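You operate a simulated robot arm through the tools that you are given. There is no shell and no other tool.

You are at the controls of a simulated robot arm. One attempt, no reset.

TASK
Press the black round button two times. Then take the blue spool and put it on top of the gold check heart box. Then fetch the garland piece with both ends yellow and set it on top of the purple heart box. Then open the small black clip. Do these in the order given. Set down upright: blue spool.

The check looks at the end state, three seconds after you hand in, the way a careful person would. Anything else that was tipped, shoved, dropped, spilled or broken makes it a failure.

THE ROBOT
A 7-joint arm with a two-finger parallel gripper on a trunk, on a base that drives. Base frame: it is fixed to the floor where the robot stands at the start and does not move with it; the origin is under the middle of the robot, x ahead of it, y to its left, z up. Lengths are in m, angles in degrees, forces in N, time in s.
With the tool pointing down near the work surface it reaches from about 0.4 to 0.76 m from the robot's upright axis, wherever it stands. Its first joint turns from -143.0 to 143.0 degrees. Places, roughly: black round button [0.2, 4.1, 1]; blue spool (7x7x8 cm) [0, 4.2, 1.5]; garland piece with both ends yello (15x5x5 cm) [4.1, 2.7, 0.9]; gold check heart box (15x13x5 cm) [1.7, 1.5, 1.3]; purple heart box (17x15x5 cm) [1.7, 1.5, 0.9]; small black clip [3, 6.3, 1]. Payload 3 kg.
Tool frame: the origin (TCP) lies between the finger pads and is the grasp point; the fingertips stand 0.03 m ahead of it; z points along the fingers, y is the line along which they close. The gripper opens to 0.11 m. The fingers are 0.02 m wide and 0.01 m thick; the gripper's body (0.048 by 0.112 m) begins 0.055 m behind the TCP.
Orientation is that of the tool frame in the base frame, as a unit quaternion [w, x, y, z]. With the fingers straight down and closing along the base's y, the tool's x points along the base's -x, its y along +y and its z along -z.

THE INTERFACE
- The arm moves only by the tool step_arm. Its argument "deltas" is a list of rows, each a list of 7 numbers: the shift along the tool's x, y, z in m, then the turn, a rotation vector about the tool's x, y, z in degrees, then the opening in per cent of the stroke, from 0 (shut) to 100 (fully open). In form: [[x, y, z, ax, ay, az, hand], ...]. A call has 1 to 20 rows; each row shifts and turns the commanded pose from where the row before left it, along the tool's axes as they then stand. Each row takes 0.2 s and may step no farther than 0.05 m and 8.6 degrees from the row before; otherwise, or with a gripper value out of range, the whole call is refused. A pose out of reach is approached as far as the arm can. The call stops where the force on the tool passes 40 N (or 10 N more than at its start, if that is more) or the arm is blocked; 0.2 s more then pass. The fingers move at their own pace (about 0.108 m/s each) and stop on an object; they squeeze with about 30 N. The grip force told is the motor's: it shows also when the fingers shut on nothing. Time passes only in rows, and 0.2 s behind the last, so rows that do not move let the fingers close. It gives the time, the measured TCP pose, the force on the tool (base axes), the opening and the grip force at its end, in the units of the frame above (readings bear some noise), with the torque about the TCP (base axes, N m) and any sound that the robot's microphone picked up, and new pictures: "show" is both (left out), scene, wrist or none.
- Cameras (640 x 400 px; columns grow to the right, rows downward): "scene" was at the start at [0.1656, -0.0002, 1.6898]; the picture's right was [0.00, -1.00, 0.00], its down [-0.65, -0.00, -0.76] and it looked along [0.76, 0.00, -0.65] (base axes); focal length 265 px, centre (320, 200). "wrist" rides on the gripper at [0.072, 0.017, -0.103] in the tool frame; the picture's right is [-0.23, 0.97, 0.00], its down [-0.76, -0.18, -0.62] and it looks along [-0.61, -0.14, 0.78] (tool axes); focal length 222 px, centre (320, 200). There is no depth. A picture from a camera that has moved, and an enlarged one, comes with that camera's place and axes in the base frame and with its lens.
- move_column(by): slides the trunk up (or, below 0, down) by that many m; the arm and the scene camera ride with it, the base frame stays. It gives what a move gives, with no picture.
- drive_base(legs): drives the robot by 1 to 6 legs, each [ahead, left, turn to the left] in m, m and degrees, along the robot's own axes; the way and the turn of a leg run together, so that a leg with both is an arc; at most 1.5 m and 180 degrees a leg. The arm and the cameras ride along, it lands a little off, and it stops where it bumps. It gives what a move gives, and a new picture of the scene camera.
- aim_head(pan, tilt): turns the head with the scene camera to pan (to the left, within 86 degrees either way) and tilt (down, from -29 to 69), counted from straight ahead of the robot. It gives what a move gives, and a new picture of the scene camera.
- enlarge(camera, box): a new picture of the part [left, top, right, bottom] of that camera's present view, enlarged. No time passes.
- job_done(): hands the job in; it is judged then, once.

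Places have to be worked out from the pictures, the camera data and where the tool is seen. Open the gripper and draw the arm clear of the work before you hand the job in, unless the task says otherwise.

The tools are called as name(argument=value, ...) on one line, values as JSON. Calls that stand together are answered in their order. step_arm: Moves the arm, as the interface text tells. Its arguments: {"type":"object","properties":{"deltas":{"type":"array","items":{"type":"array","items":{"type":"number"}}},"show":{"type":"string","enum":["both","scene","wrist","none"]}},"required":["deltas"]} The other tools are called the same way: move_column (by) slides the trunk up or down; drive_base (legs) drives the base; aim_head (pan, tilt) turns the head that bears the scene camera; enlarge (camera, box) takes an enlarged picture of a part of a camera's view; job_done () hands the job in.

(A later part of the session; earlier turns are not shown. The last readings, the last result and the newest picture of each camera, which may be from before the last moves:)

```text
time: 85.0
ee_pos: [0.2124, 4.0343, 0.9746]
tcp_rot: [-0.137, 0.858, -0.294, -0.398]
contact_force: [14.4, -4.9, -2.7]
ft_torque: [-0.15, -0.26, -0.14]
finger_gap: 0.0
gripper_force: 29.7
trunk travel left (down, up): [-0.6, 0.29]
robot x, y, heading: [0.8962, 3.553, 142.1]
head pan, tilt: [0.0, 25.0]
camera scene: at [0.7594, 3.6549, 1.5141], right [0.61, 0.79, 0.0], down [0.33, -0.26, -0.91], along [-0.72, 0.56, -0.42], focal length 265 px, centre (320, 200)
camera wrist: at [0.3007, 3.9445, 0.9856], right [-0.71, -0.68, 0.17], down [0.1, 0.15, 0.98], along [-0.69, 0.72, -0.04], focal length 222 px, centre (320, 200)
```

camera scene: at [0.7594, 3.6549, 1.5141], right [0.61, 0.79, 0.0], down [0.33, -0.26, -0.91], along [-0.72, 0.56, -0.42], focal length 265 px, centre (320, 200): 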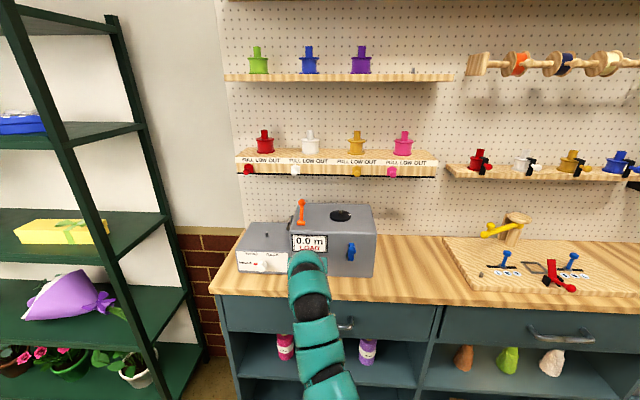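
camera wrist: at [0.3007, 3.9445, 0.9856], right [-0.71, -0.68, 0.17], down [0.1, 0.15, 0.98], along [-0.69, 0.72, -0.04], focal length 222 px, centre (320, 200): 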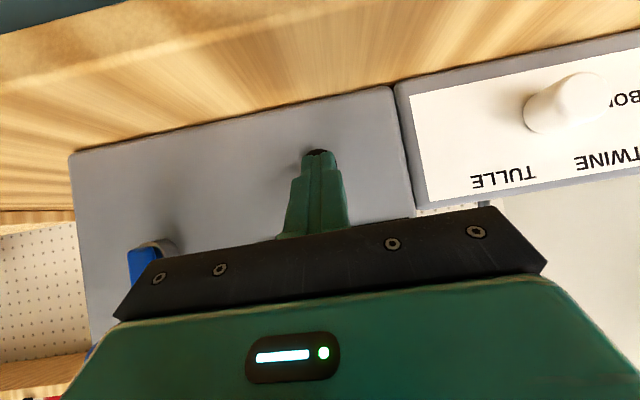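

A click was heard, then the stop was felt: that is press one. I draw back 3 cm and check the display.

step_arm(deltas=[[0.0064, 0, -0.0077, 0, 0, 0, 0], [0.0096, 0, -0.0115, 0, 0, 0, 0], [0.0064, 0, -0.0077, 0, 0, 0, 0], [0, 0, 0, 0, 0, 0, 0]], show="wrist")

enlarge(camera="scene", box=[220, 160, 420, 300])

```text
time: 86.0
ee_pos: [0.2386, 4.014, 0.9736]
tcp_rot: [-0.136, 0.858, -0.294, -0.4]
contact_force: [0.3, 0.0, -0.6]
ft_torque: [0.0, -0.01, 0.01]
finger_gap: 0.0
gripper_force: 29.9
trunk travel left (down, up): [-0.6, 0.29]
robot x, y, heading: [0.8912, 3.5515, 142.1]
head pan, tilt: [0.0, 25.0]
camera wrist: at [0.326, 3.9234, 0.9856], right [-0.71, -0.68, 0.17], down [0.1, 0.15, 0.98], along [-0.69, 0.72, -0.04], focal length 222 px, centre (320, 200)
```

wrist: 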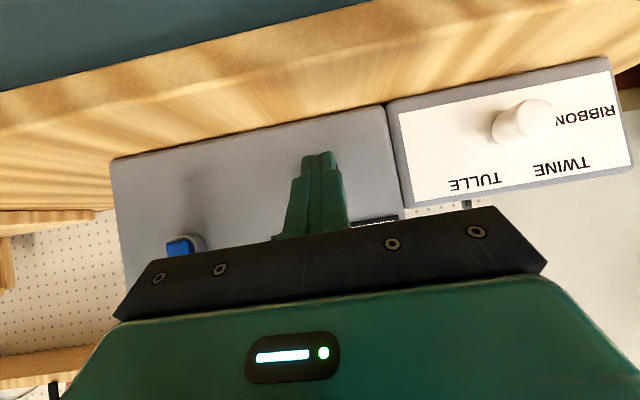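

```text
2.86 times, centred on (320, 230) of scene
camera zoom: at [0.7575, 3.6556, 1.514], right [0.61, 0.79, 0.0], down [0.33, -0.26, -0.91], along [-0.72, 0.56, -0.42], focal length 757 px, centre (320, 114)
```

zoom: 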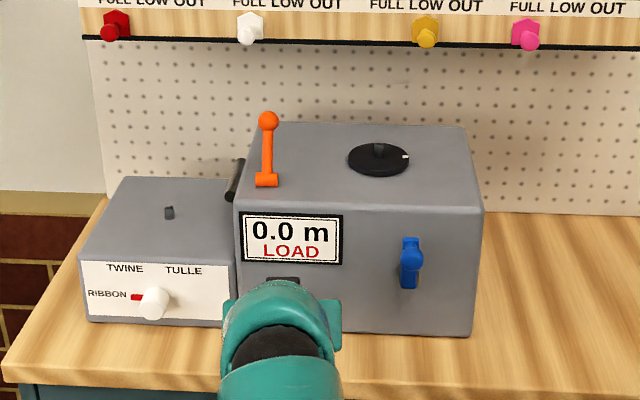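

The display reads the same, but the click marks a press. I press a second time with the same stroke.

step_arm(deltas=[[-0.0096, 0, 0.0115, 0, 0, 0, 0], [-0.0064, 0, 0.0077, 0, 0, 0, 0], [-0.0026, 0, 0.0031, 0, 0, 0, 0], [-0.0019, 0, 0.0023, 0, 0, 0, 0], [-0.0019, 0, 0.0023, 0, 0, 0, 0], [0, 0, 0, 0, 0, 0, 0]], show="wrist")

```text
time: 87.4
ee_pos: [0.2114, 4.0362, 0.9738]
tcp_rot: [-0.136, 0.858, -0.293, -0.399]
contact_force: [14.1, -9.3, -3.4]
ft_torque: [-0.14, -0.26, -0.08]
finger_gap: 0.0
gripper_force: 29.5
trunk travel left (down, up): [-0.6, 0.29]
robot x, y, heading: [0.8926, 3.5462, 142.2]
head pan, tilt: [0.0, 25.0]
heard: click
camera wrist: at [0.3, 3.9443, 0.9854], right [-0.71, -0.68, 0.17], down [0.1, 0.15, 0.98], along [-0.69, 0.72, -0.04], focal length 222 px, centre (320, 200)
```

wrist: 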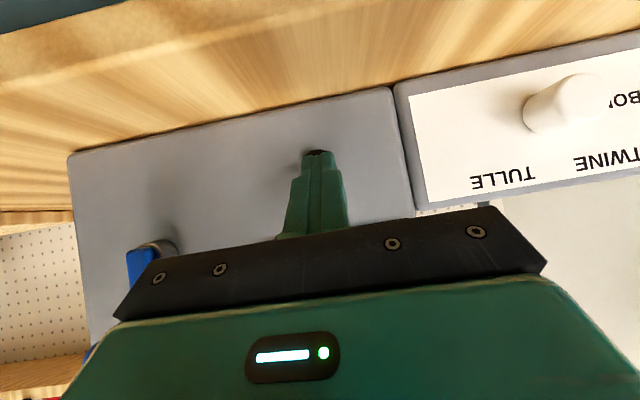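

Second click heard: the button has been pressed two times. I draw back along the same line, raise the trunk, and then look closely at the blue spool.

step_arm(deltas=[[0.0192, 0, -0.023, 0, 0, 0, 0], [0.032, 0, -0.0385, 0, 0, 0, 0], [0.032, 0, -0.0385, 0, 0, 0, 0], [0.032, 0, -0.0385, 0, 0, 0, 0]], show="none")

move_column(by=0.28)

aim_head(pan=0, tilt=20)

enlarge(camera="scene", box=[250, 100, 390, 190])

```text
time: 88.4
ee_pos: [0.3545, 3.9256, 0.978]
tcp_rot: [-0.137, 0.857, -0.293, -0.401]
contact_force: [1.5, 0.5, -0.5]
ft_torque: [0.01, -0.03, -0.03]
finger_gap: 0.0
gripper_force: 30.0
trunk travel left (down, up): [-0.6, 0.29]
robot x, y, heading: [0.8955, 3.5504, 142.5]
head pan, tilt: [0.0, 25.0]
```

```text
time: 91.2
ee_pos: [0.354, 3.9239, 1.2567]
tcp_rot: [-0.136, 0.858, -0.293, -0.4]
contact_force: [0.4, 0.7, 0.7]
ft_torque: [-0.05, -0.05, -0.04]
finger_gap: 0.0
gripper_force: 29.9
trunk travel left (down, up): [-0.88, 0.01]
robot x, y, heading: [0.8944, 3.5517, 142.2]
head pan, tilt: [0.0, 25.0]
```

```text
time: 91.9
ee_pos: [0.3531, 3.9244, 1.2571]
tcp_rot: [-0.137, 0.858, -0.293, -0.4]
contact_force: [-0.7, -0.5, -0.8]
ft_torque: [-0.05, -0.01, 0.0]
finger_gap: 0.0
gripper_force: 30.1
trunk travel left (down, up): [-0.88, 0.01]
robot x, y, heading: [0.89, 3.554, 142.3]
head pan, tilt: [0.0, 20.0]
camera scene: at [0.7569, 3.6561, 1.802], right [0.61, 0.79, 0.0], down [0.27, -0.21, -0.94], along [-0.74, 0.58, -0.34], focal length 265 px, centre (320, 200)
```

scene: 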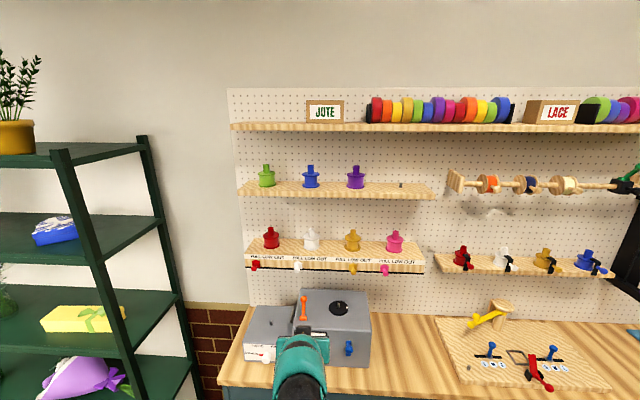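

```text
4.44 times, centred on (320, 145) of scene
camera zoom: at [0.7569, 3.6561, 1.802], right [0.61, 0.79, 0.0], down [0.27, -0.21, -0.94], along [-0.74, 0.58, -0.34], focal length 1177 px, centre (320, 444)
```

zoom: 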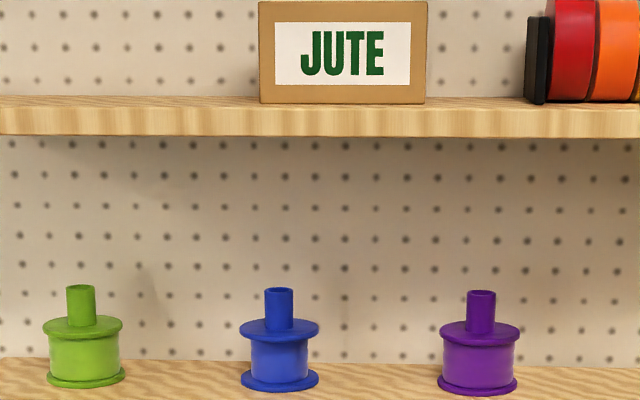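

The spool has a hollow stem (~2.3 cm thick, z≈1.572–1.597) over a drum, axis at about (0.015, 4.192). I will grip it by the stem; first I raise the arm, tilt it 12° more, and open the gripper part way.

step_arm(deltas=[[-0.033, 0, -0.0275, 0, 0, 0, 50], [-0.033, 0, -0.0275, 0, 0, 0, 50], [-0.033, 0, -0.0275, 0, 0, 0, 50], [-0.033, 0, -0.0275, 0, 0, 0, 50], [-0.033, 0, -0.0275, 0, 0, 0, 50], [-0.033, 0, -0.0275, 0, 0, 0, 50], [-0.033, 0, -0.0275, 0, 0, 0, 50], [-0.033, 0, -0.0275, 0, 0, 0, 50], [0, 0, 0, 0, -6, 0, 50], [0, 0, 0, 0, -6, 0, 50]], show="both")

```text
time: 94.1
ee_pos: [0.3554, 3.9259, 1.5182]
tcp_rot: [-0.167, 0.811, -0.278, -0.487]
contact_force: [0.1, -0.2, -0.3]
ft_torque: [-0.04, -0.03, 0.0]
finger_gap: 0.0552
gripper_force: 0.0
out of reach, approached as far as the arm can: row 7, 8
trunk travel left (down, up): [-0.88, 0.01]
robot x, y, heading: [0.8921, 3.5477, 142.0]
head pan, tilt: [0.0, 20.0]
camera scene: at [0.7569, 3.656, 1.8021], right [0.61, 0.79, 0.0], down [0.27, -0.21, -0.94], along [-0.74, 0.58, -0.34], focal length 265 px, centre (320, 200)
camera wrist: at [0.4431, 3.8358, 1.5036], right [-0.68, -0.7, 0.2], down [0.26, 0.02, 0.97], along [-0.68, 0.71, 0.17], focal length 222 px, centre (320, 200)
```

scene: 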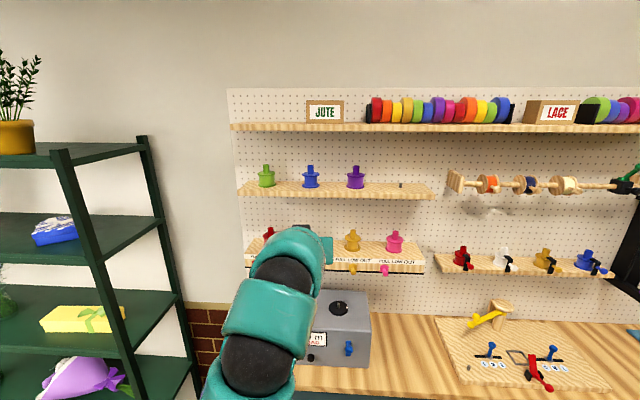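
wrist: 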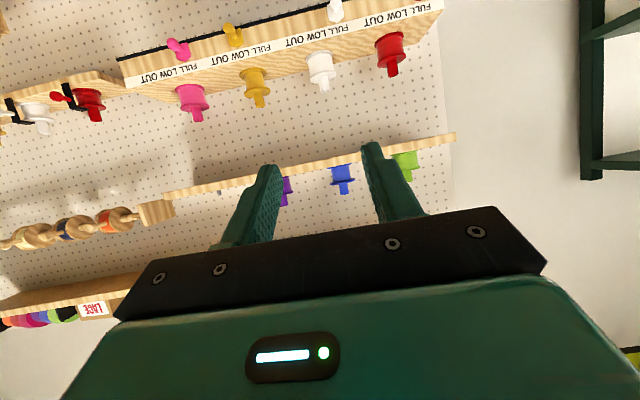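

The arm hit its reach limit going up while close in. I extend forward 0.1 m in free air, and then see whether it goes up to 1.6 m.

step_arm(deltas=[[-0.0156, 0, 0.0294, 0, 0, 0, 50], [-0.0156, 0, 0.0294, 0, 0, 0, 50], [-0.0156, 0, 0.0294, 0, 0, 0, 50], [0, 0, 0, 0, 0, 0, 50]], show="none")

step_arm(deltas=[[-0.037, 0, -0.0197, 0, 0, 0, 50], [0, 0, 0, 0, 0, 0, 50]], show="none")

```text
time: 95.1
ee_pos: [0.2762, 3.9834, 1.5193]
tcp_rot: [-0.167, 0.812, -0.278, -0.486]
contact_force: [0.6, -0.4, 0.3]
ft_torque: [-0.02, 0.01, -0.04]
finger_gap: 0.0552
gripper_force: 0.0
trunk travel left (down, up): [-0.88, 0.01]
robot x, y, heading: [0.8946, 3.552, 142.2]
head pan, tilt: [0.0, 20.0]
```

```text
time: 95.7
ee_pos: [0.2755, 3.9854, 1.5614]
tcp_rot: [-0.166, 0.811, -0.278, -0.487]
contact_force: [-0.1, 0.4, 0.5]
ft_torque: [-0.03, 0.02, -0.02]
finger_gap: 0.0549
gripper_force: 0.0
trunk travel left (down, up): [-0.88, 0.01]
robot x, y, heading: [0.8922, 3.5491, 142.2]
head pan, tilt: [0.0, 20.0]
```

The arm reaches up now. I raise it to 1.606 m and drive 0.24 m ahead, leaving the last 8 cm for the arm.

step_arm(deltas=[[-0.037, 0, -0.0197, 0, 0, 0, 50], [-0.003, 0, -0.0014, 0, 0, 0, 50]], show="none")

drive_base(legs=[[0.24, 0, 0]])

step_arm(deltas=[[0, 0, 0, 0, 0, 0, 50]], show="wrist")

enlarge(camera="scene", box=[220, 120, 400, 240])

```text
time: 96.3
ee_pos: [0.2746, 3.986, 1.6033]
tcp_rot: [-0.166, 0.812, -0.278, -0.486]
contact_force: [0.2, -0.1, -0.1]
ft_torque: [0.02, -0.01, 0.01]
finger_gap: 0.0549
gripper_force: 0.1
trunk travel left (down, up): [-0.88, 0.01]
robot x, y, heading: [0.8917, 3.5491, 142.1]
head pan, tilt: [0.0, 20.0]
```

```text
time: 98.1
ee_pos: [0.0828, 4.1321, 1.6048]
tcp_rot: [-0.166, 0.812, -0.277, -0.486]
contact_force: [0.0, 0.6, -0.2]
ft_torque: [-0.01, -0.03, 0.02]
finger_gap: 0.055
gripper_force: 0.1
trunk travel left (down, up): [-0.88, 0.01]
robot x, y, heading: [0.7043, 3.6972, 142.5]
head pan, tilt: [0.0, 20.0]
camera scene: at [0.5647, 3.804, 1.802], right [0.61, 0.79, 0.0], down [0.27, -0.21, -0.94], along [-0.74, 0.57, -0.34], focal length 265 px, centre (320, 200)
```

scene: 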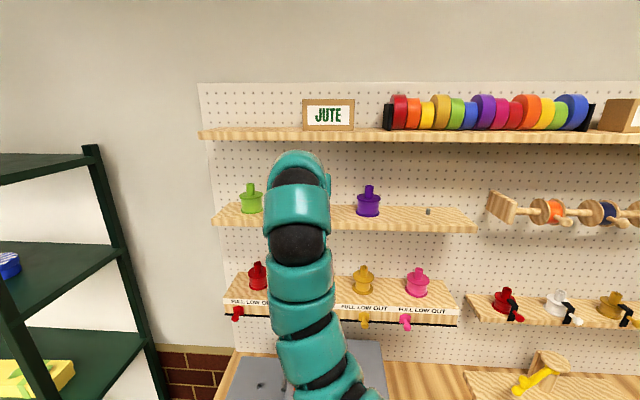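

```text
time: 98.5
ee_pos: [0.0847, 4.1297, 1.6048]
tcp_rot: [-0.166, 0.812, -0.276, -0.487]
contact_force: [0.0, 0.6, 0.2]
ft_torque: [-0.01, 0.0, 0.0]
finger_gap: 0.055
gripper_force: 0.1
trunk travel left (down, up): [-0.88, 0.01]
robot x, y, heading: [0.6965, 3.6989, 142.4]
head pan, tilt: [0.0, 20.0]
camera wrist: at [0.1722, 4.0409, 1.5903], right [-0.68, -0.71, 0.2], down [0.26, 0.02, 0.97], along [-0.69, 0.71, 0.17], focal length 222 px, centre (320, 200)
```

wrist: 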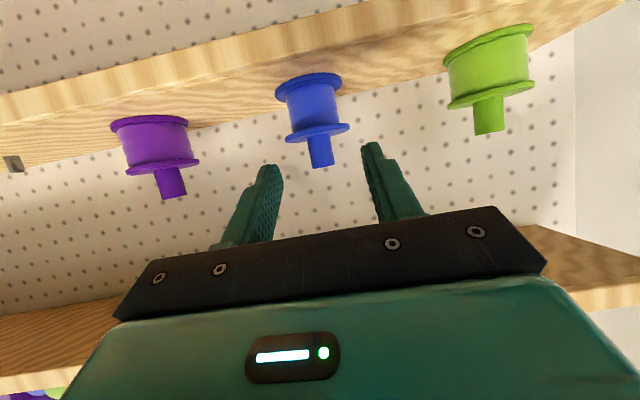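

```text
3.33 times, centred on (310, 180) of scene
camera zoom: at [0.5659, 3.8031, 1.8021], right [0.61, 0.79, 0.0], down [0.27, -0.21, -0.94], along [-0.74, 0.57, -0.34], focal length 883 px, centre (353, 267)
```

zoom: 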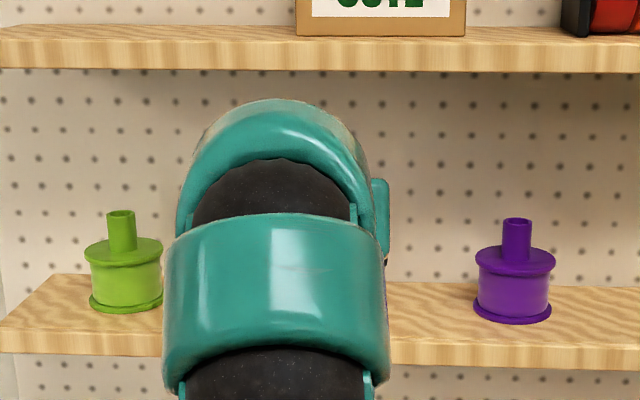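

The wrist view confirms the stem at z≈1.567–1.595, about 8.3 cm ahead and 6 mm to the right of the tool line. I move in so that the stem stands between the pads, just above the flange.

step_arm(deltas=[[-0.0084, -0.003, 0.019, 0, 0, 0, 50], [-0.0084, -0.003, 0.019, 0, 0, 0, 50], [-0.0084, 0, 0.019, 0, 0, 0, 50], [-0.0084, 0, 0.0191, 0, 0, 0, 50], [0, 0, 0, 0, 0, 0, 50]], show="wrist")

enlarge(camera="wrist", box=[200, 40, 440, 240])

```text
time: 99.7
ee_pos: [0.021, 4.1851, 1.6011]
tcp_rot: [-0.165, 0.811, -0.275, -0.489]
contact_force: [0.9, -0.1, -0.1]
ft_torque: [-0.02, -0.01, -0.03]
finger_gap: 0.055
gripper_force: 0.0
trunk travel left (down, up): [-0.88, 0.01]
robot x, y, heading: [0.7035, 3.6984, 142.4]
head pan, tilt: [0.0, 20.0]
camera wrist: at [0.1096, 4.0964, 1.5857], right [-0.68, -0.71, 0.2], down [0.26, 0.02, 0.96], along [-0.69, 0.71, 0.17], focal length 222 px, centre (320, 200)
```

wrist: 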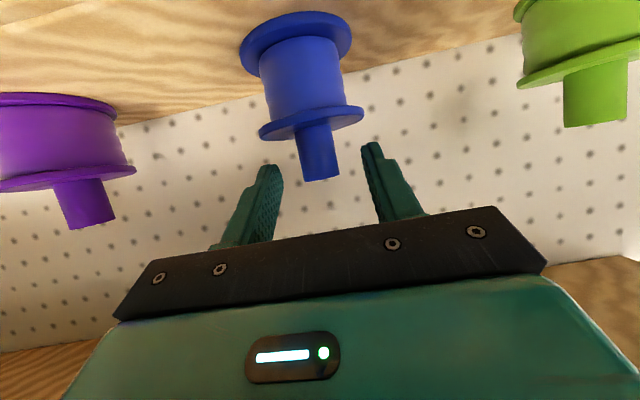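

```text
2.00 times, centred on (320, 140) of wrist
camera zoom: at [0.1096, 4.0964, 1.5857], right [-0.68, -0.71, 0.2], down [0.26, 0.02, 0.96], along [-0.69, 0.71, 0.17], focal length 444 px, centre (320, 320)
```

zoom: 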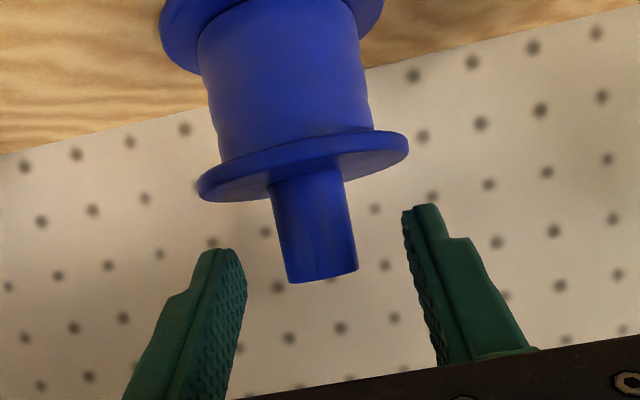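

The stem is centred, and its base is about 5 mm lower than I reckoned. I lower 6 mm and close the gripper on the stem.

step_arm(deltas=[[0.0053, 0, 0.0028, 0, 0, 0, 50], [0, 0, 0, 0, 0, 0, 30], [0, 0, 0, 0, 0, 0, 10], [0, 0, 0, 0, 0, 0, 0], [0, 0, 0, 0, 0, 0, 0], [0, 0, 0, 0, 0, 0, 0]], show="wrist")

```text
time: 101.1
ee_pos: [0.021, 4.1868, 1.5935]
tcp_rot: [-0.166, 0.811, -0.276, -0.488]
contact_force: [0.5, -1.0, 0.1]
ft_torque: [-0.06, 0.0, 0.03]
finger_gap: 0.0216
gripper_force: 29.7
trunk travel left (down, up): [-0.88, 0.01]
robot x, y, heading: [0.7041, 3.7016, 142.4]
head pan, tilt: [0.0, 20.0]
camera wrist: at [0.1095, 4.0964, 1.5792], right [-0.68, -0.71, 0.2], down [0.26, 0.02, 0.97], along [-0.69, 0.71, 0.17], focal length 222 px, centre (320, 200)
```

wrist: 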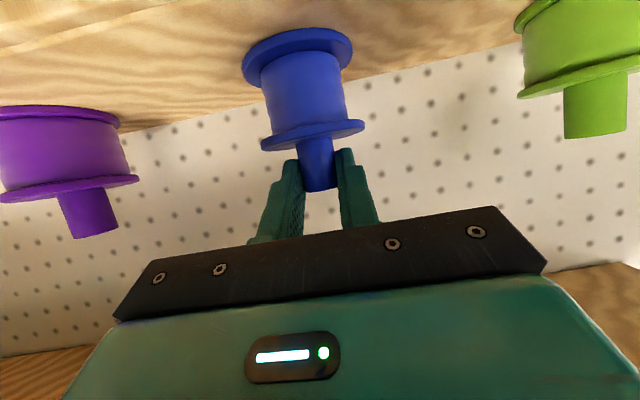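

The stem is gripped (2.2 cm). I lift it straight up 6 cm off its peg.

step_arm(deltas=[[-0.0088, 0, -0.0047, 0, 0, 0, 0], [-0.0177, 0, -0.0094, 0, 0, 0, 0], [-0.0177, 0, -0.0094, 0, 0, 0, 0], [-0.0088, 0, -0.0047, 0, 0, 0, 0], [0, 0, 0, 0, 0, 0, 0]], show="both")

```text
time: 102.0
ee_pos: [0.0223, 4.1859, 1.6392]
tcp_rot: [-0.165, 0.816, -0.279, -0.479]
contact_force: [13.6, -6.6, -13.9]
ft_torque: [0.75, 1.72, -0.08]
finger_gap: 0.022
gripper_force: 29.7
trunk travel left (down, up): [-0.88, 0.01]
robot x, y, heading: [0.7022, 3.6976, 142.4]
head pan, tilt: [0.0, 20.0]
stopped in row 4: the force on the tool passed its limit at 56 N (the readings are from after the stop); the commanded pose is now the measured one
camera scene: at [0.5683, 3.8025, 1.8022], right [0.61, 0.79, 0.0], down [0.27, -0.21, -0.94], along [-0.74, 0.57, -0.34], focal length 265 px, centre (320, 200)
camera wrist: at [0.112, 4.0953, 1.6269], right [-0.68, -0.7, 0.2], down [0.25, 0.03, 0.97], along [-0.69, 0.71, 0.15], focal length 222 px, centre (320, 200)
```

scene: 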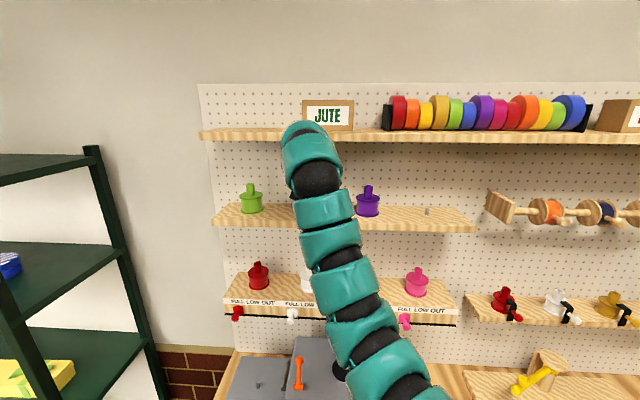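
wrist: 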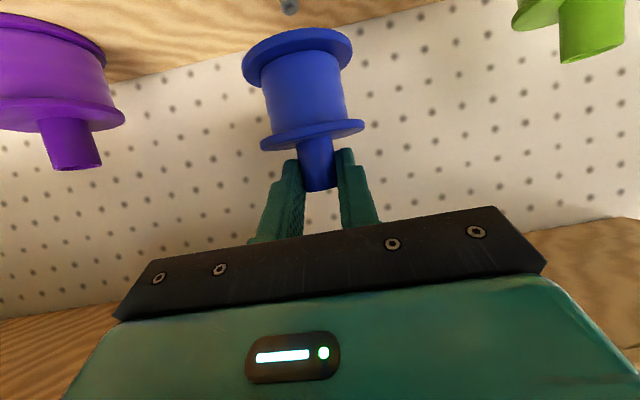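

The wrist touched the upper shelf while lifting, but the spool has come off its peg. I lower 1 cm to relieve it, then draw straight back.

step_arm(deltas=[[0.0088, 0, 0.0047, 0, 0, 0, 0], [0, 0, 0, 0, 0, 0, 0]], show="wrist")

```text
time: 102.6
ee_pos: [0.0205, 4.1865, 1.6307]
tcp_rot: [-0.165, 0.815, -0.277, -0.481]
contact_force: [-0.1, 0.4, -1.4]
ft_torque: [-0.01, -0.05, 0.02]
finger_gap: 0.0217
gripper_force: 30.2
trunk travel left (down, up): [-0.88, 0.01]
robot x, y, heading: [0.7022, 3.697, 142.7]
head pan, tilt: [0.0, 20.0]
camera wrist: at [0.11, 4.0962, 1.6173], right [-0.68, -0.7, 0.2], down [0.25, 0.03, 0.97], along [-0.69, 0.71, 0.15], focal length 222 px, centre (320, 200)
```

wrist: 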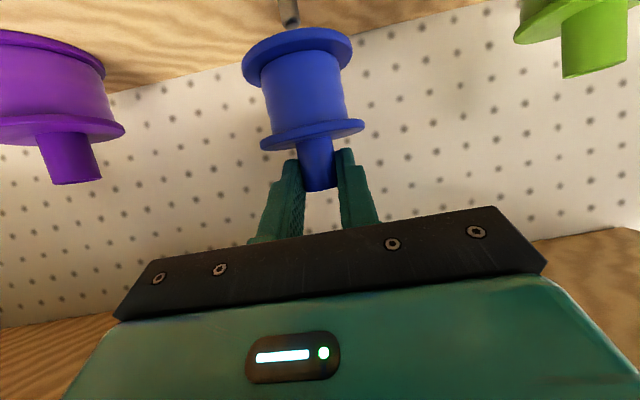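

The peg top is at about z 1.539 and the spool's bottom at about 1.558, so it is clear. I draw back horizontally.

step_arm(deltas=[[0.0141, 0, -0.0265, 0, 0, 0, 0], [0.0141, 0, -0.0265, 0, 0, 0, 0], [0.0141, 0, -0.0265, 0, 0, 0, 0], [0, 0, 0, 0, 0, 0, 0]], show="wrist")

drive_base(legs=[[-0.3, 0, 0]])

```text
time: 103.6
ee_pos: [0.0927, 4.1314, 1.6312]
tcp_rot: [-0.165, 0.815, -0.278, -0.48]
contact_force: [-0.1, 1.2, -0.4]
ft_torque: [0.01, 0.02, 0.02]
finger_gap: 0.0217
gripper_force: 29.8
trunk travel left (down, up): [-0.88, 0.01]
robot x, y, heading: [0.7031, 3.6942, 142.1]
head pan, tilt: [0.0, 20.0]
camera wrist: at [0.1817, 4.0414, 1.618], right [-0.68, -0.7, 0.2], down [0.25, 0.03, 0.97], along [-0.69, 0.71, 0.15], focal length 222 px, centre (320, 200)
```

wrist: 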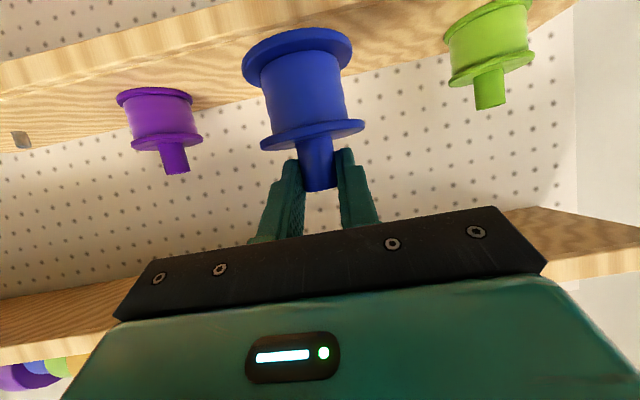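

```text
time: 105.6
ee_pos: [0.3314, 3.9465, 1.6315]
tcp_rot: [-0.164, 0.816, -0.277, -0.48]
contact_force: [0.4, 0.1, -1.3]
ft_torque: [-0.04, 0.01, 0.03]
finger_gap: 0.0215
gripper_force: 30.2
trunk travel left (down, up): [-0.88, 0.01]
robot x, y, heading: [0.9427, 3.5104, 142.5]
head pan, tilt: [0.0, 20.0]
camera scene: at [0.8036, 3.6199, 1.8021], right [0.61, 0.79, 0.0], down [0.27, -0.21, -0.94], along [-0.74, 0.57, -0.34], focal length 265 px, centre (320, 200)
```

scene: 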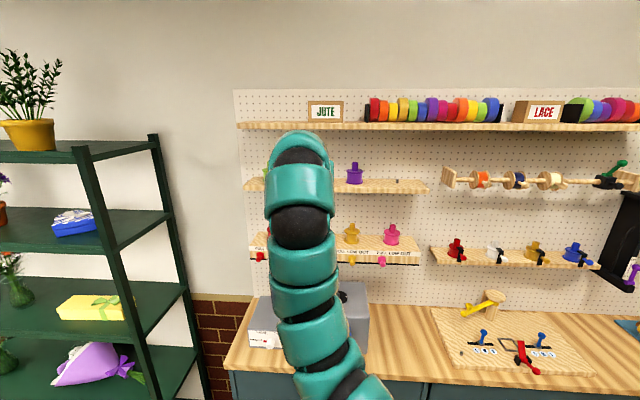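

The spool is in hand and clear. I undo the 1° tilt slip, then turn to heading 52° before backing down the corridor the way I came.

step_arm(deltas=[[0, 0, 0, 0, -1.0, 0, 0], [0, 0, 0, 0, 0, 0, 0]], show="none")

drive_base(legs=[[0, 0, -90.3]])

aim_head(pan=-60, tilt=30)

```text
time: 106.2
ee_pos: [0.3306, 3.9455, 1.6318]
tcp_rot: [-0.166, 0.812, -0.275, -0.487]
contact_force: [-0.1, 0.3, -1.2]
ft_torque: [0.01, -0.01, -0.02]
finger_gap: 0.0215
gripper_force: 29.7
trunk travel left (down, up): [-0.88, 0.01]
robot x, y, heading: [0.9407, 3.5133, 142.3]
head pan, tilt: [0.0, 20.0]
```

```text
time: 110.5
ee_pos: [1.385, 4.1134, 1.6324]
tcp_rot: [0.465, -0.37, 0.773, 0.221]
contact_force: [-0.1, 0.6, -1.7]
ft_torque: [-0.03, 0.0, 0.0]
finger_gap: 0.0214
gripper_force: 30.0
trunk travel left (down, up): [-0.88, 0.01]
robot x, y, heading: [0.9423, 3.5127, 51.0]
head pan, tilt: [0.0, 20.0]
camera scene: at [1.0494, 3.6493, 1.8021], right [0.78, -0.63, 0.0], down [-0.22, -0.27, -0.94], along [0.59, 0.73, -0.34], focal length 265 px, centre (320, 200)
```

scene: 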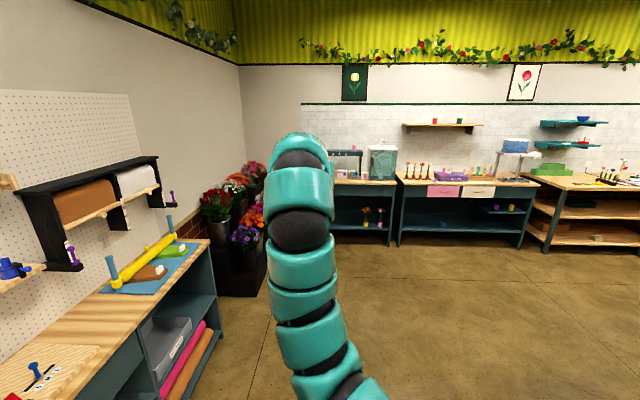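

```text
time: 111.8
ee_pos: [1.386, 4.1144, 1.6305]
tcp_rot: [0.465, -0.37, 0.773, 0.221]
contact_force: [0.5, 0.5, -0.6]
ft_torque: [-0.06, 0.01, 0.02]
finger_gap: 0.0212
gripper_force: 30.4
trunk travel left (down, up): [-0.88, 0.01]
robot x, y, heading: [0.9399, 3.5121, 51.0]
head pan, tilt: [-60.0, 30.0]
camera scene: at [1.0802, 3.563, 1.786], right [-0.15, -0.99, 0.0], down [-0.49, 0.08, -0.87], along [0.86, -0.13, -0.5], focal length 265 px, centre (320, 200)
```

scene: 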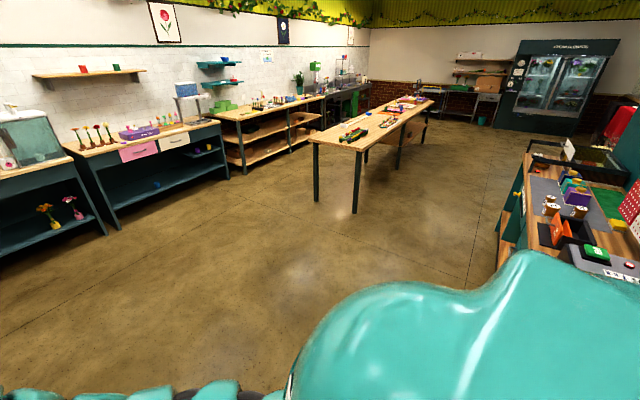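

Behind the partition is open floor, useful for later. Now I back down the corridor, drift left to mid-corridor, and stop below the bench.

drive_base(legs=[[-0.1, 0.0, 1.1], [-1.1, 0.37, 0], [-1.0, 0.02, 0]])

aim_head(pan=-60, tilt=45)

```text
time: 123.2
ee_pos: [-0.2658, 2.6203, 1.6315]
tcp_rot: [0.461, -0.384, 0.766, 0.23]
contact_force: [0.7, -0.2, -1.8]
ft_torque: [-0.01, 0.03, 0.0]
finger_gap: 0.0213
gripper_force: 29.3
trunk travel left (down, up): [-0.88, 0.01]
robot x, y, heading: [-0.691, 2.0046, 53.1]
head pan, tilt: [-60.0, 30.0]
camera scene: at [-0.5525, 2.06, 1.786], right [-0.12, -0.99, 0.0], down [-0.5, 0.06, -0.87], along [0.86, -0.1, -0.5], focal length 265 px, centre (320, 200)
```

scene: 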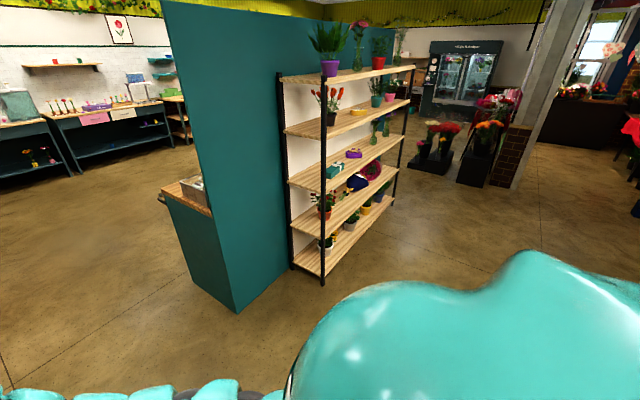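

```text
time: 124.0
ee_pos: [-0.2667, 2.621, 1.631]
tcp_rot: [0.461, -0.383, 0.767, 0.229]
contact_force: [0.0, 0.2, -0.3]
ft_torque: [-0.01, -0.01, 0.01]
finger_gap: 0.0211
gripper_force: 29.7
trunk travel left (down, up): [-0.88, 0.01]
robot x, y, heading: [-0.6887, 2.0049, 53.4]
head pan, tilt: [-60.0, 45.0]
camera scene: at [-0.5612, 2.0615, 1.7634], right [-0.12, -0.99, 0.0], down [-0.7, 0.09, -0.71], along [0.7, -0.09, -0.71], focal length 265 px, centre (320, 200)
```

scene: 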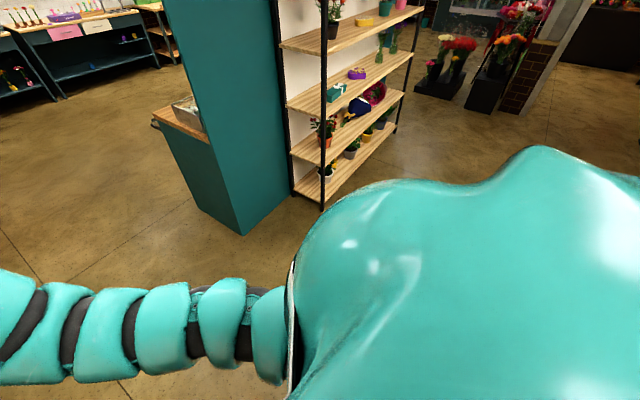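

At U≈1.15, W≈−1.78, as planned. I back off the rest to U≈0.2, then strafe right past the bench's near side.

drive_base(legs=[[-0.96, 0.0, -1.2], [0, -1.1, 0], [0, -1.1, 0]])

aim_head(pan=30, tilt=35)

aim_head(pan=0, tilt=20)

```text
time: 139.3
ee_pos: [0.8506, 0.5043, 1.6325]
tcp_rot: [0.462, -0.378, 0.77, 0.226]
contact_force: [0.1, -0.5, -0.8]
ft_torque: [-0.02, 0.05, 0.03]
finger_gap: 0.0207
gripper_force: 30.5
trunk travel left (down, up): [-0.88, 0.01]
robot x, y, heading: [0.4187, -0.0995, 52.5]
head pan, tilt: [-60.0, 45.0]
camera scene: at [0.5488, -0.0514, 1.7634], right [-0.13, -0.99, 0.0], down [-0.7, 0.1, -0.71], along [0.7, -0.1, -0.71], focal length 265 px, centre (320, 200)
```

scene: 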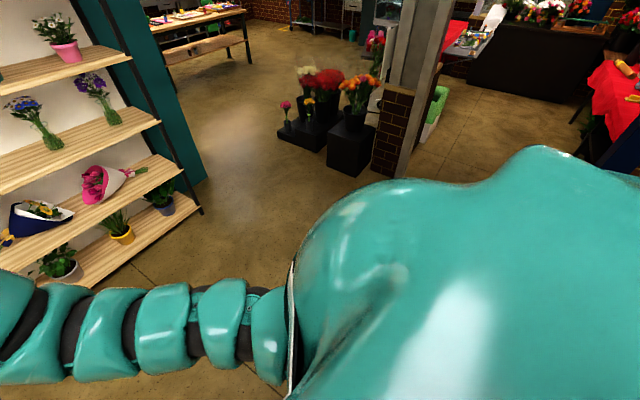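

```text
time: 141.0
ee_pos: [0.8518, 0.5038, 1.6324]
tcp_rot: [0.462, -0.378, 0.769, 0.227]
contact_force: [-0.1, 0.4, -0.6]
ft_torque: [-0.02, 0.02, 0.02]
finger_gap: 0.0209
gripper_force: 30.3
trunk travel left (down, up): [-0.88, 0.01]
robot x, y, heading: [0.4227, -0.1013, 52.3]
head pan, tilt: [30.0, 35.0]
camera scene: at [0.4799, 0.047, 1.7782], right [0.99, -0.14, 0.0], down [-0.08, -0.57, -0.82], along [0.11, 0.81, -0.57], focal length 265 px, centre (320, 200)
```

scene: 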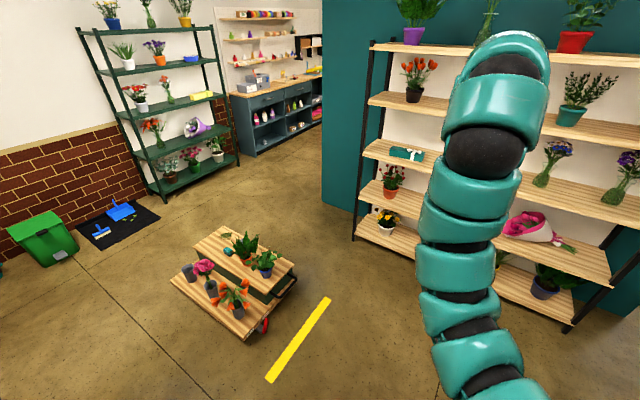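

```text
time: 141.9
ee_pos: [0.8513, 0.5052, 1.6322]
tcp_rot: [0.463, -0.377, 0.77, 0.226]
contact_force: [-1.0, 1.3, -0.2]
ft_torque: [-0.03, -0.01, -0.02]
finger_gap: 0.0209
gripper_force: 30.0
trunk travel left (down, up): [-0.88, 0.01]
robot x, y, heading: [0.4154, -0.104, 52.4]
head pan, tilt: [0.0, 20.0]
camera scene: at [0.5249, 0.0335, 1.802], right [0.79, -0.61, 0.0], down [-0.21, -0.27, -0.94], along [0.57, 0.74, -0.34], focal length 265 px, centre (320, 200)
```

scene: 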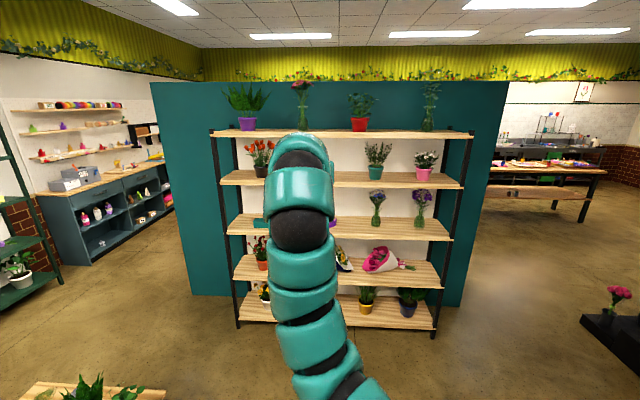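

The robot faces the shelf squarely, at U≈0.18, W≈0.39. The arm hides the heart boxes, so I check the wrist camera.

step_arm(deltas=[[0, 0, 0, 0, 0, 0, 0]], show="wrist")

enlarge(camera="scene", box=[200, 100, 480, 300])

```text
time: 142.3
ee_pos: [0.8511, 0.5052, 1.6315]
tcp_rot: [0.463, -0.378, 0.769, 0.226]
contact_force: [0.1, -0.3, -0.6]
ft_torque: [0.01, 0.03, 0.01]
finger_gap: 0.0211
gripper_force: 29.8
trunk travel left (down, up): [-0.88, 0.01]
robot x, y, heading: [0.4181, -0.1023, 52.4]
head pan, tilt: [0.0, 20.0]
camera wrist: at [0.7607, 0.4158, 1.6164], right [-0.71, 0.68, 0.2], down [0.02, -0.26, 0.97], along [0.71, 0.68, 0.17], focal length 222 px, centre (320, 200)
```

wrist: 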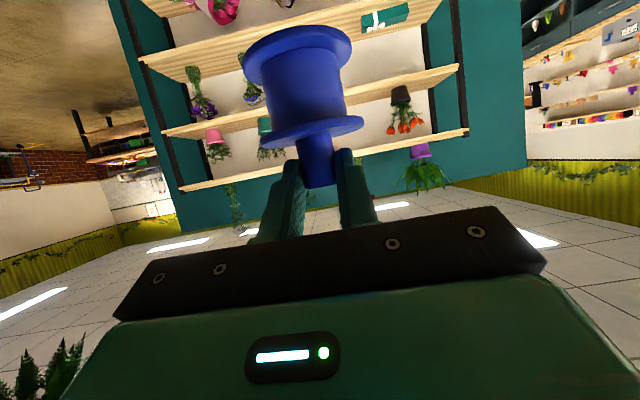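

```text
2.00 times, centred on (340, 200) of scene
camera zoom: at [0.525, 0.0334, 1.8021], right [0.79, -0.61, 0.0], down [-0.21, -0.27, -0.94], along [0.58, 0.74, -0.34], focal length 530 px, centre (280, 200)
```

zoom: 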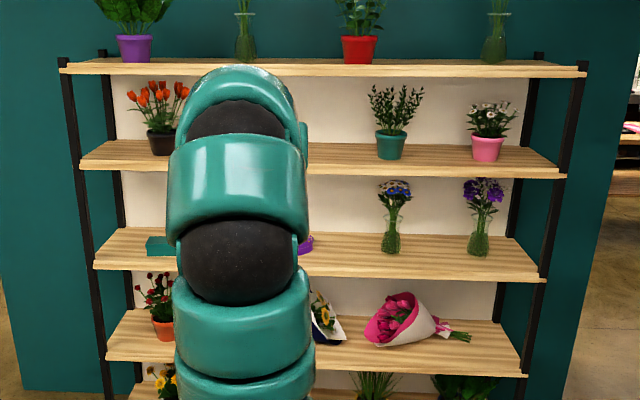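

The spool hangs upright. I lower the trunk 0.2 m and shift the arm 0.25 m left so that the head camera can see the gold box and the shelf levels.

move_column(by=-0.2)

step_arm(deltas=[[0, 0.05, 0, 0, 0, 0, 0], [0, 0.05, 0, 0, 0, 0, 0], [0, 0.05, 0, 0, 0, 0, 0], [0, 0.05, 0, 0, 0, 0, 0], [0, 0.05, 0, 0, 0, 0, 0], [0, 0, 0, 0, 0, 0, 0]], show="scene")

enlarge(camera="scene", box=[260, 80, 460, 220])

```text
time: 144.5
ee_pos: [0.8508, 0.5035, 1.4322]
tcp_rot: [0.463, -0.378, 0.769, 0.226]
contact_force: [0.3, -0.5, -1.1]
ft_torque: [0.01, -0.02, 0.01]
finger_gap: 0.0207
gripper_force: 30.2
trunk travel left (down, up): [-0.68, 0.21]
robot x, y, heading: [0.4171, -0.1052, 52.4]
head pan, tilt: [0.0, 20.0]
```

```text
time: 145.9
ee_pos: [0.6651, 0.6476, 1.4253]
tcp_rot: [0.463, -0.377, 0.77, 0.226]
contact_force: [0.7, 0.2, -1.3]
ft_torque: [-0.02, 0.03, 0.0]
finger_gap: 0.0211
gripper_force: 30.0
out of reach, approached as far as the arm can: row 5
trunk travel left (down, up): [-0.68, 0.21]
robot x, y, heading: [0.4158, -0.1022, 52.3]
head pan, tilt: [0.0, 20.0]
camera scene: at [0.526, 0.0332, 1.602], right [0.79, -0.61, 0.0], down [-0.21, -0.27, -0.94], along [0.58, 0.74, -0.34], focal length 265 px, centre (320, 200)
```

scene: 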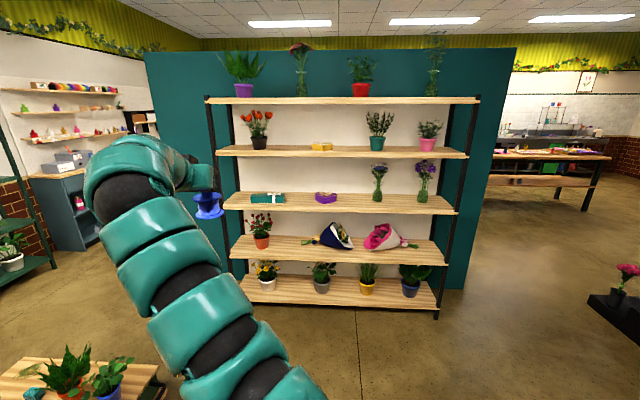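

```text
2.86 times, centred on (360, 150) of scene
camera zoom: at [0.526, 0.0332, 1.602], right [0.79, -0.61, 0.0], down [-0.21, -0.27, -0.94], along [0.58, 0.74, -0.34], focal length 757 px, centre (206, 343)
```

zoom: 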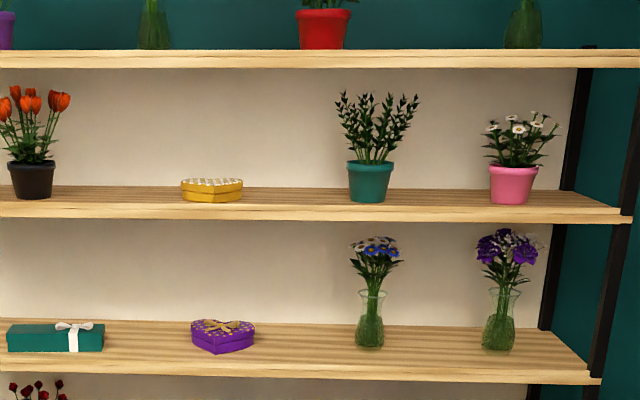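

The shelf levels are visible now: the gold shelf at about z 1.32, and the underside above it near 1.60. I enlarge the gold box to fix its place and height.

enlarge(camera="scene", box=[290, 128, 360, 172])

enlarge(camera="scene", box=[290, 178, 360, 222])

enlarge(camera="scene", box=[290, 78, 360, 122])

enlarge(camera="scene", box=[100, 130, 260, 240])

```text
9.09 times, centred on (325, 150) of scene
camera zoom: at [0.526, 0.0332, 1.602], right [0.79, -0.61, 0.0], down [-0.21, -0.27, -0.94], along [0.58, 0.74, -0.34], focal length 2408 px, centre (274, 654)
```

zoom: 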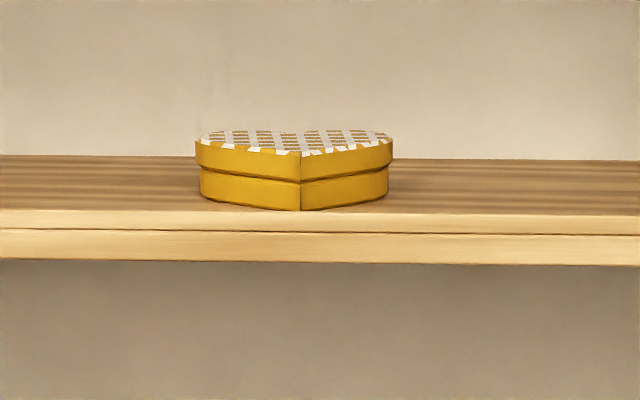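

```text
9.09 times, centred on (325, 200) of scene
camera zoom: at [0.526, 0.0332, 1.602], right [0.79, -0.61, 0.0], down [-0.21, -0.27, -0.94], along [0.58, 0.74, -0.34], focal length 2408 px, centre (274, 200)
```

zoom: 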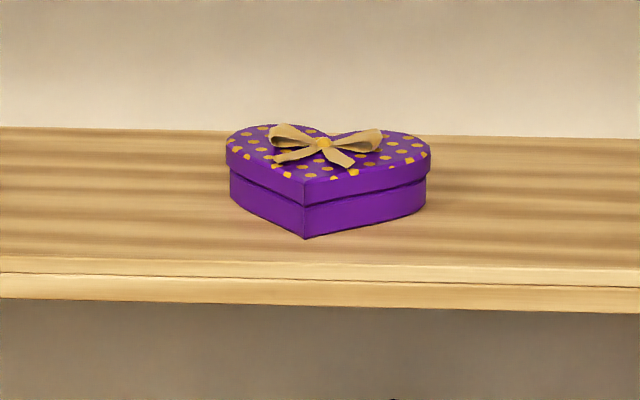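

```text
9.09 times, centred on (325, 100) of scene
camera zoom: at [0.526, 0.0332, 1.602], right [0.79, -0.61, 0.0], down [-0.21, -0.27, -0.94], along [0.58, 0.74, -0.34], focal length 2408 px, centre (274, 1109)
```

zoom: 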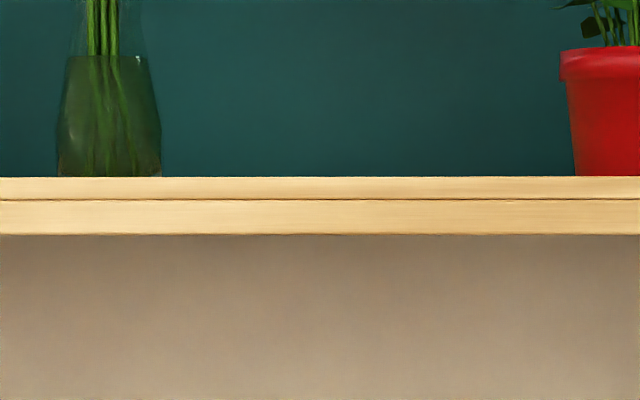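

```text
3.64 times, centred on (180, 185) of scene
camera zoom: at [0.526, 0.0332, 1.602], right [0.79, -0.61, 0.0], down [-0.21, -0.27, -0.94], along [0.58, 0.74, -0.34], focal length 963 px, centre (829, 254)
```

zoom: 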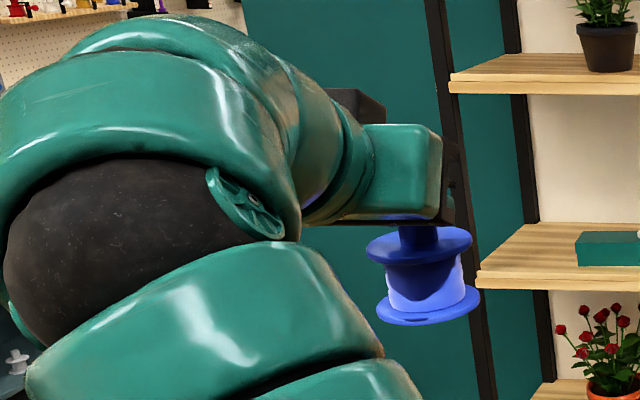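

Two bearings put the gold box's centre at about (1.678, 1.500) with its top near z 1.345; the shelf front is some 7 cm ahead of that. I bring the arm back to the middle, raise it to 1.465 m, and drive 1.18 m ahead.

step_arm(deltas=[[0, -0.047, 0, 0, 0, 0, 0], [0, -0.047, 0, 0, 0, 0, 0], [0, -0.047, 0, 0, 0, 0, 0], [0, -0.047, 0, 0, 0, 0, 0], [0, -0.047, 0, 0, 0, 0, 0], [-0.0177, 0, -0.0094, 0, 0, 0, 0], [-0.0177, 0, -0.0094, 0, 0, 0, 0], [0, 0, 0, 0, 0, 0, 0]], show="none")

drive_base(legs=[[1.0, -0.045, 0]])

step_arm(deltas=[[0, 0, 0, 0, 0, 0, 0]], show="wrist")

```text
time: 147.7
ee_pos: [0.8472, 0.5047, 1.464]
tcp_rot: [0.462, -0.379, 0.769, 0.226]
contact_force: [0.6, 1.4, -0.7]
ft_torque: [0.0, 0.0, -0.07]
finger_gap: 0.0208
gripper_force: 30.3
trunk travel left (down, up): [-0.68, 0.21]
robot x, y, heading: [0.4187, -0.1016, 52.6]
head pan, tilt: [0.0, 20.0]
```

```text
time: 152.9
ee_pos: [1.4946, 1.2864, 1.4644]
tcp_rot: [0.461, -0.382, 0.768, 0.228]
contact_force: [0.3, -0.4, -0.9]
ft_torque: [-0.03, 0.01, 0.02]
finger_gap: 0.0209
gripper_force: 30.1
trunk travel left (down, up): [-0.68, 0.21]
robot x, y, heading: [1.0694, 0.6718, 52.7]
head pan, tilt: [0.0, 20.0]
camera scene: at [1.1764, 0.8121, 1.602], right [0.8, -0.6, 0.0], down [-0.21, -0.27, -0.94], along [0.57, 0.75, -0.34], focal length 265 px, centre (320, 200)
```

scene: 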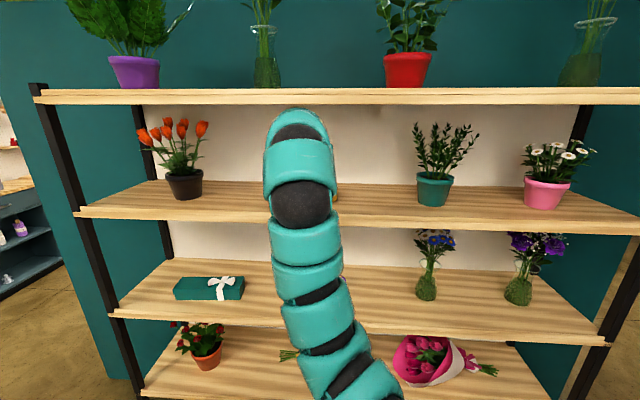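

```text
time: 153.3
ee_pos: [1.4957, 1.2859, 1.4649]
tcp_rot: [0.462, -0.382, 0.767, 0.228]
contact_force: [0.0, 0.4, -2.0]
ft_torque: [-0.01, 0.04, 0.01]
finger_gap: 0.021
gripper_force: 30.6
trunk travel left (down, up): [-0.68, 0.21]
robot x, y, heading: [1.0679, 0.6745, 52.8]
head pan, tilt: [0.0, 20.0]
camera wrist: at [1.4054, 1.1962, 1.4492], right [-0.71, 0.67, 0.2], down [0.02, -0.26, 0.97], along [0.7, 0.69, 0.17], focal length 222 px, centre (320, 200)
```

wrist: 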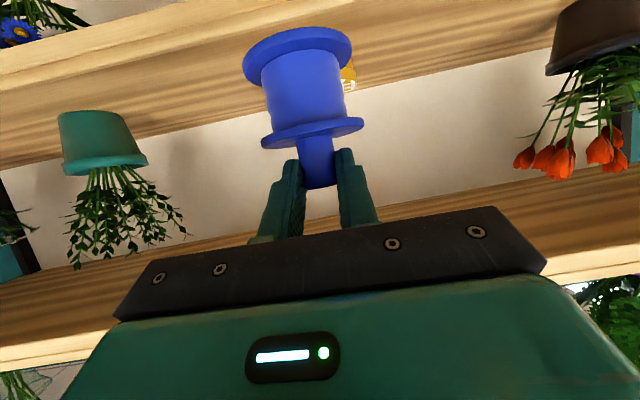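

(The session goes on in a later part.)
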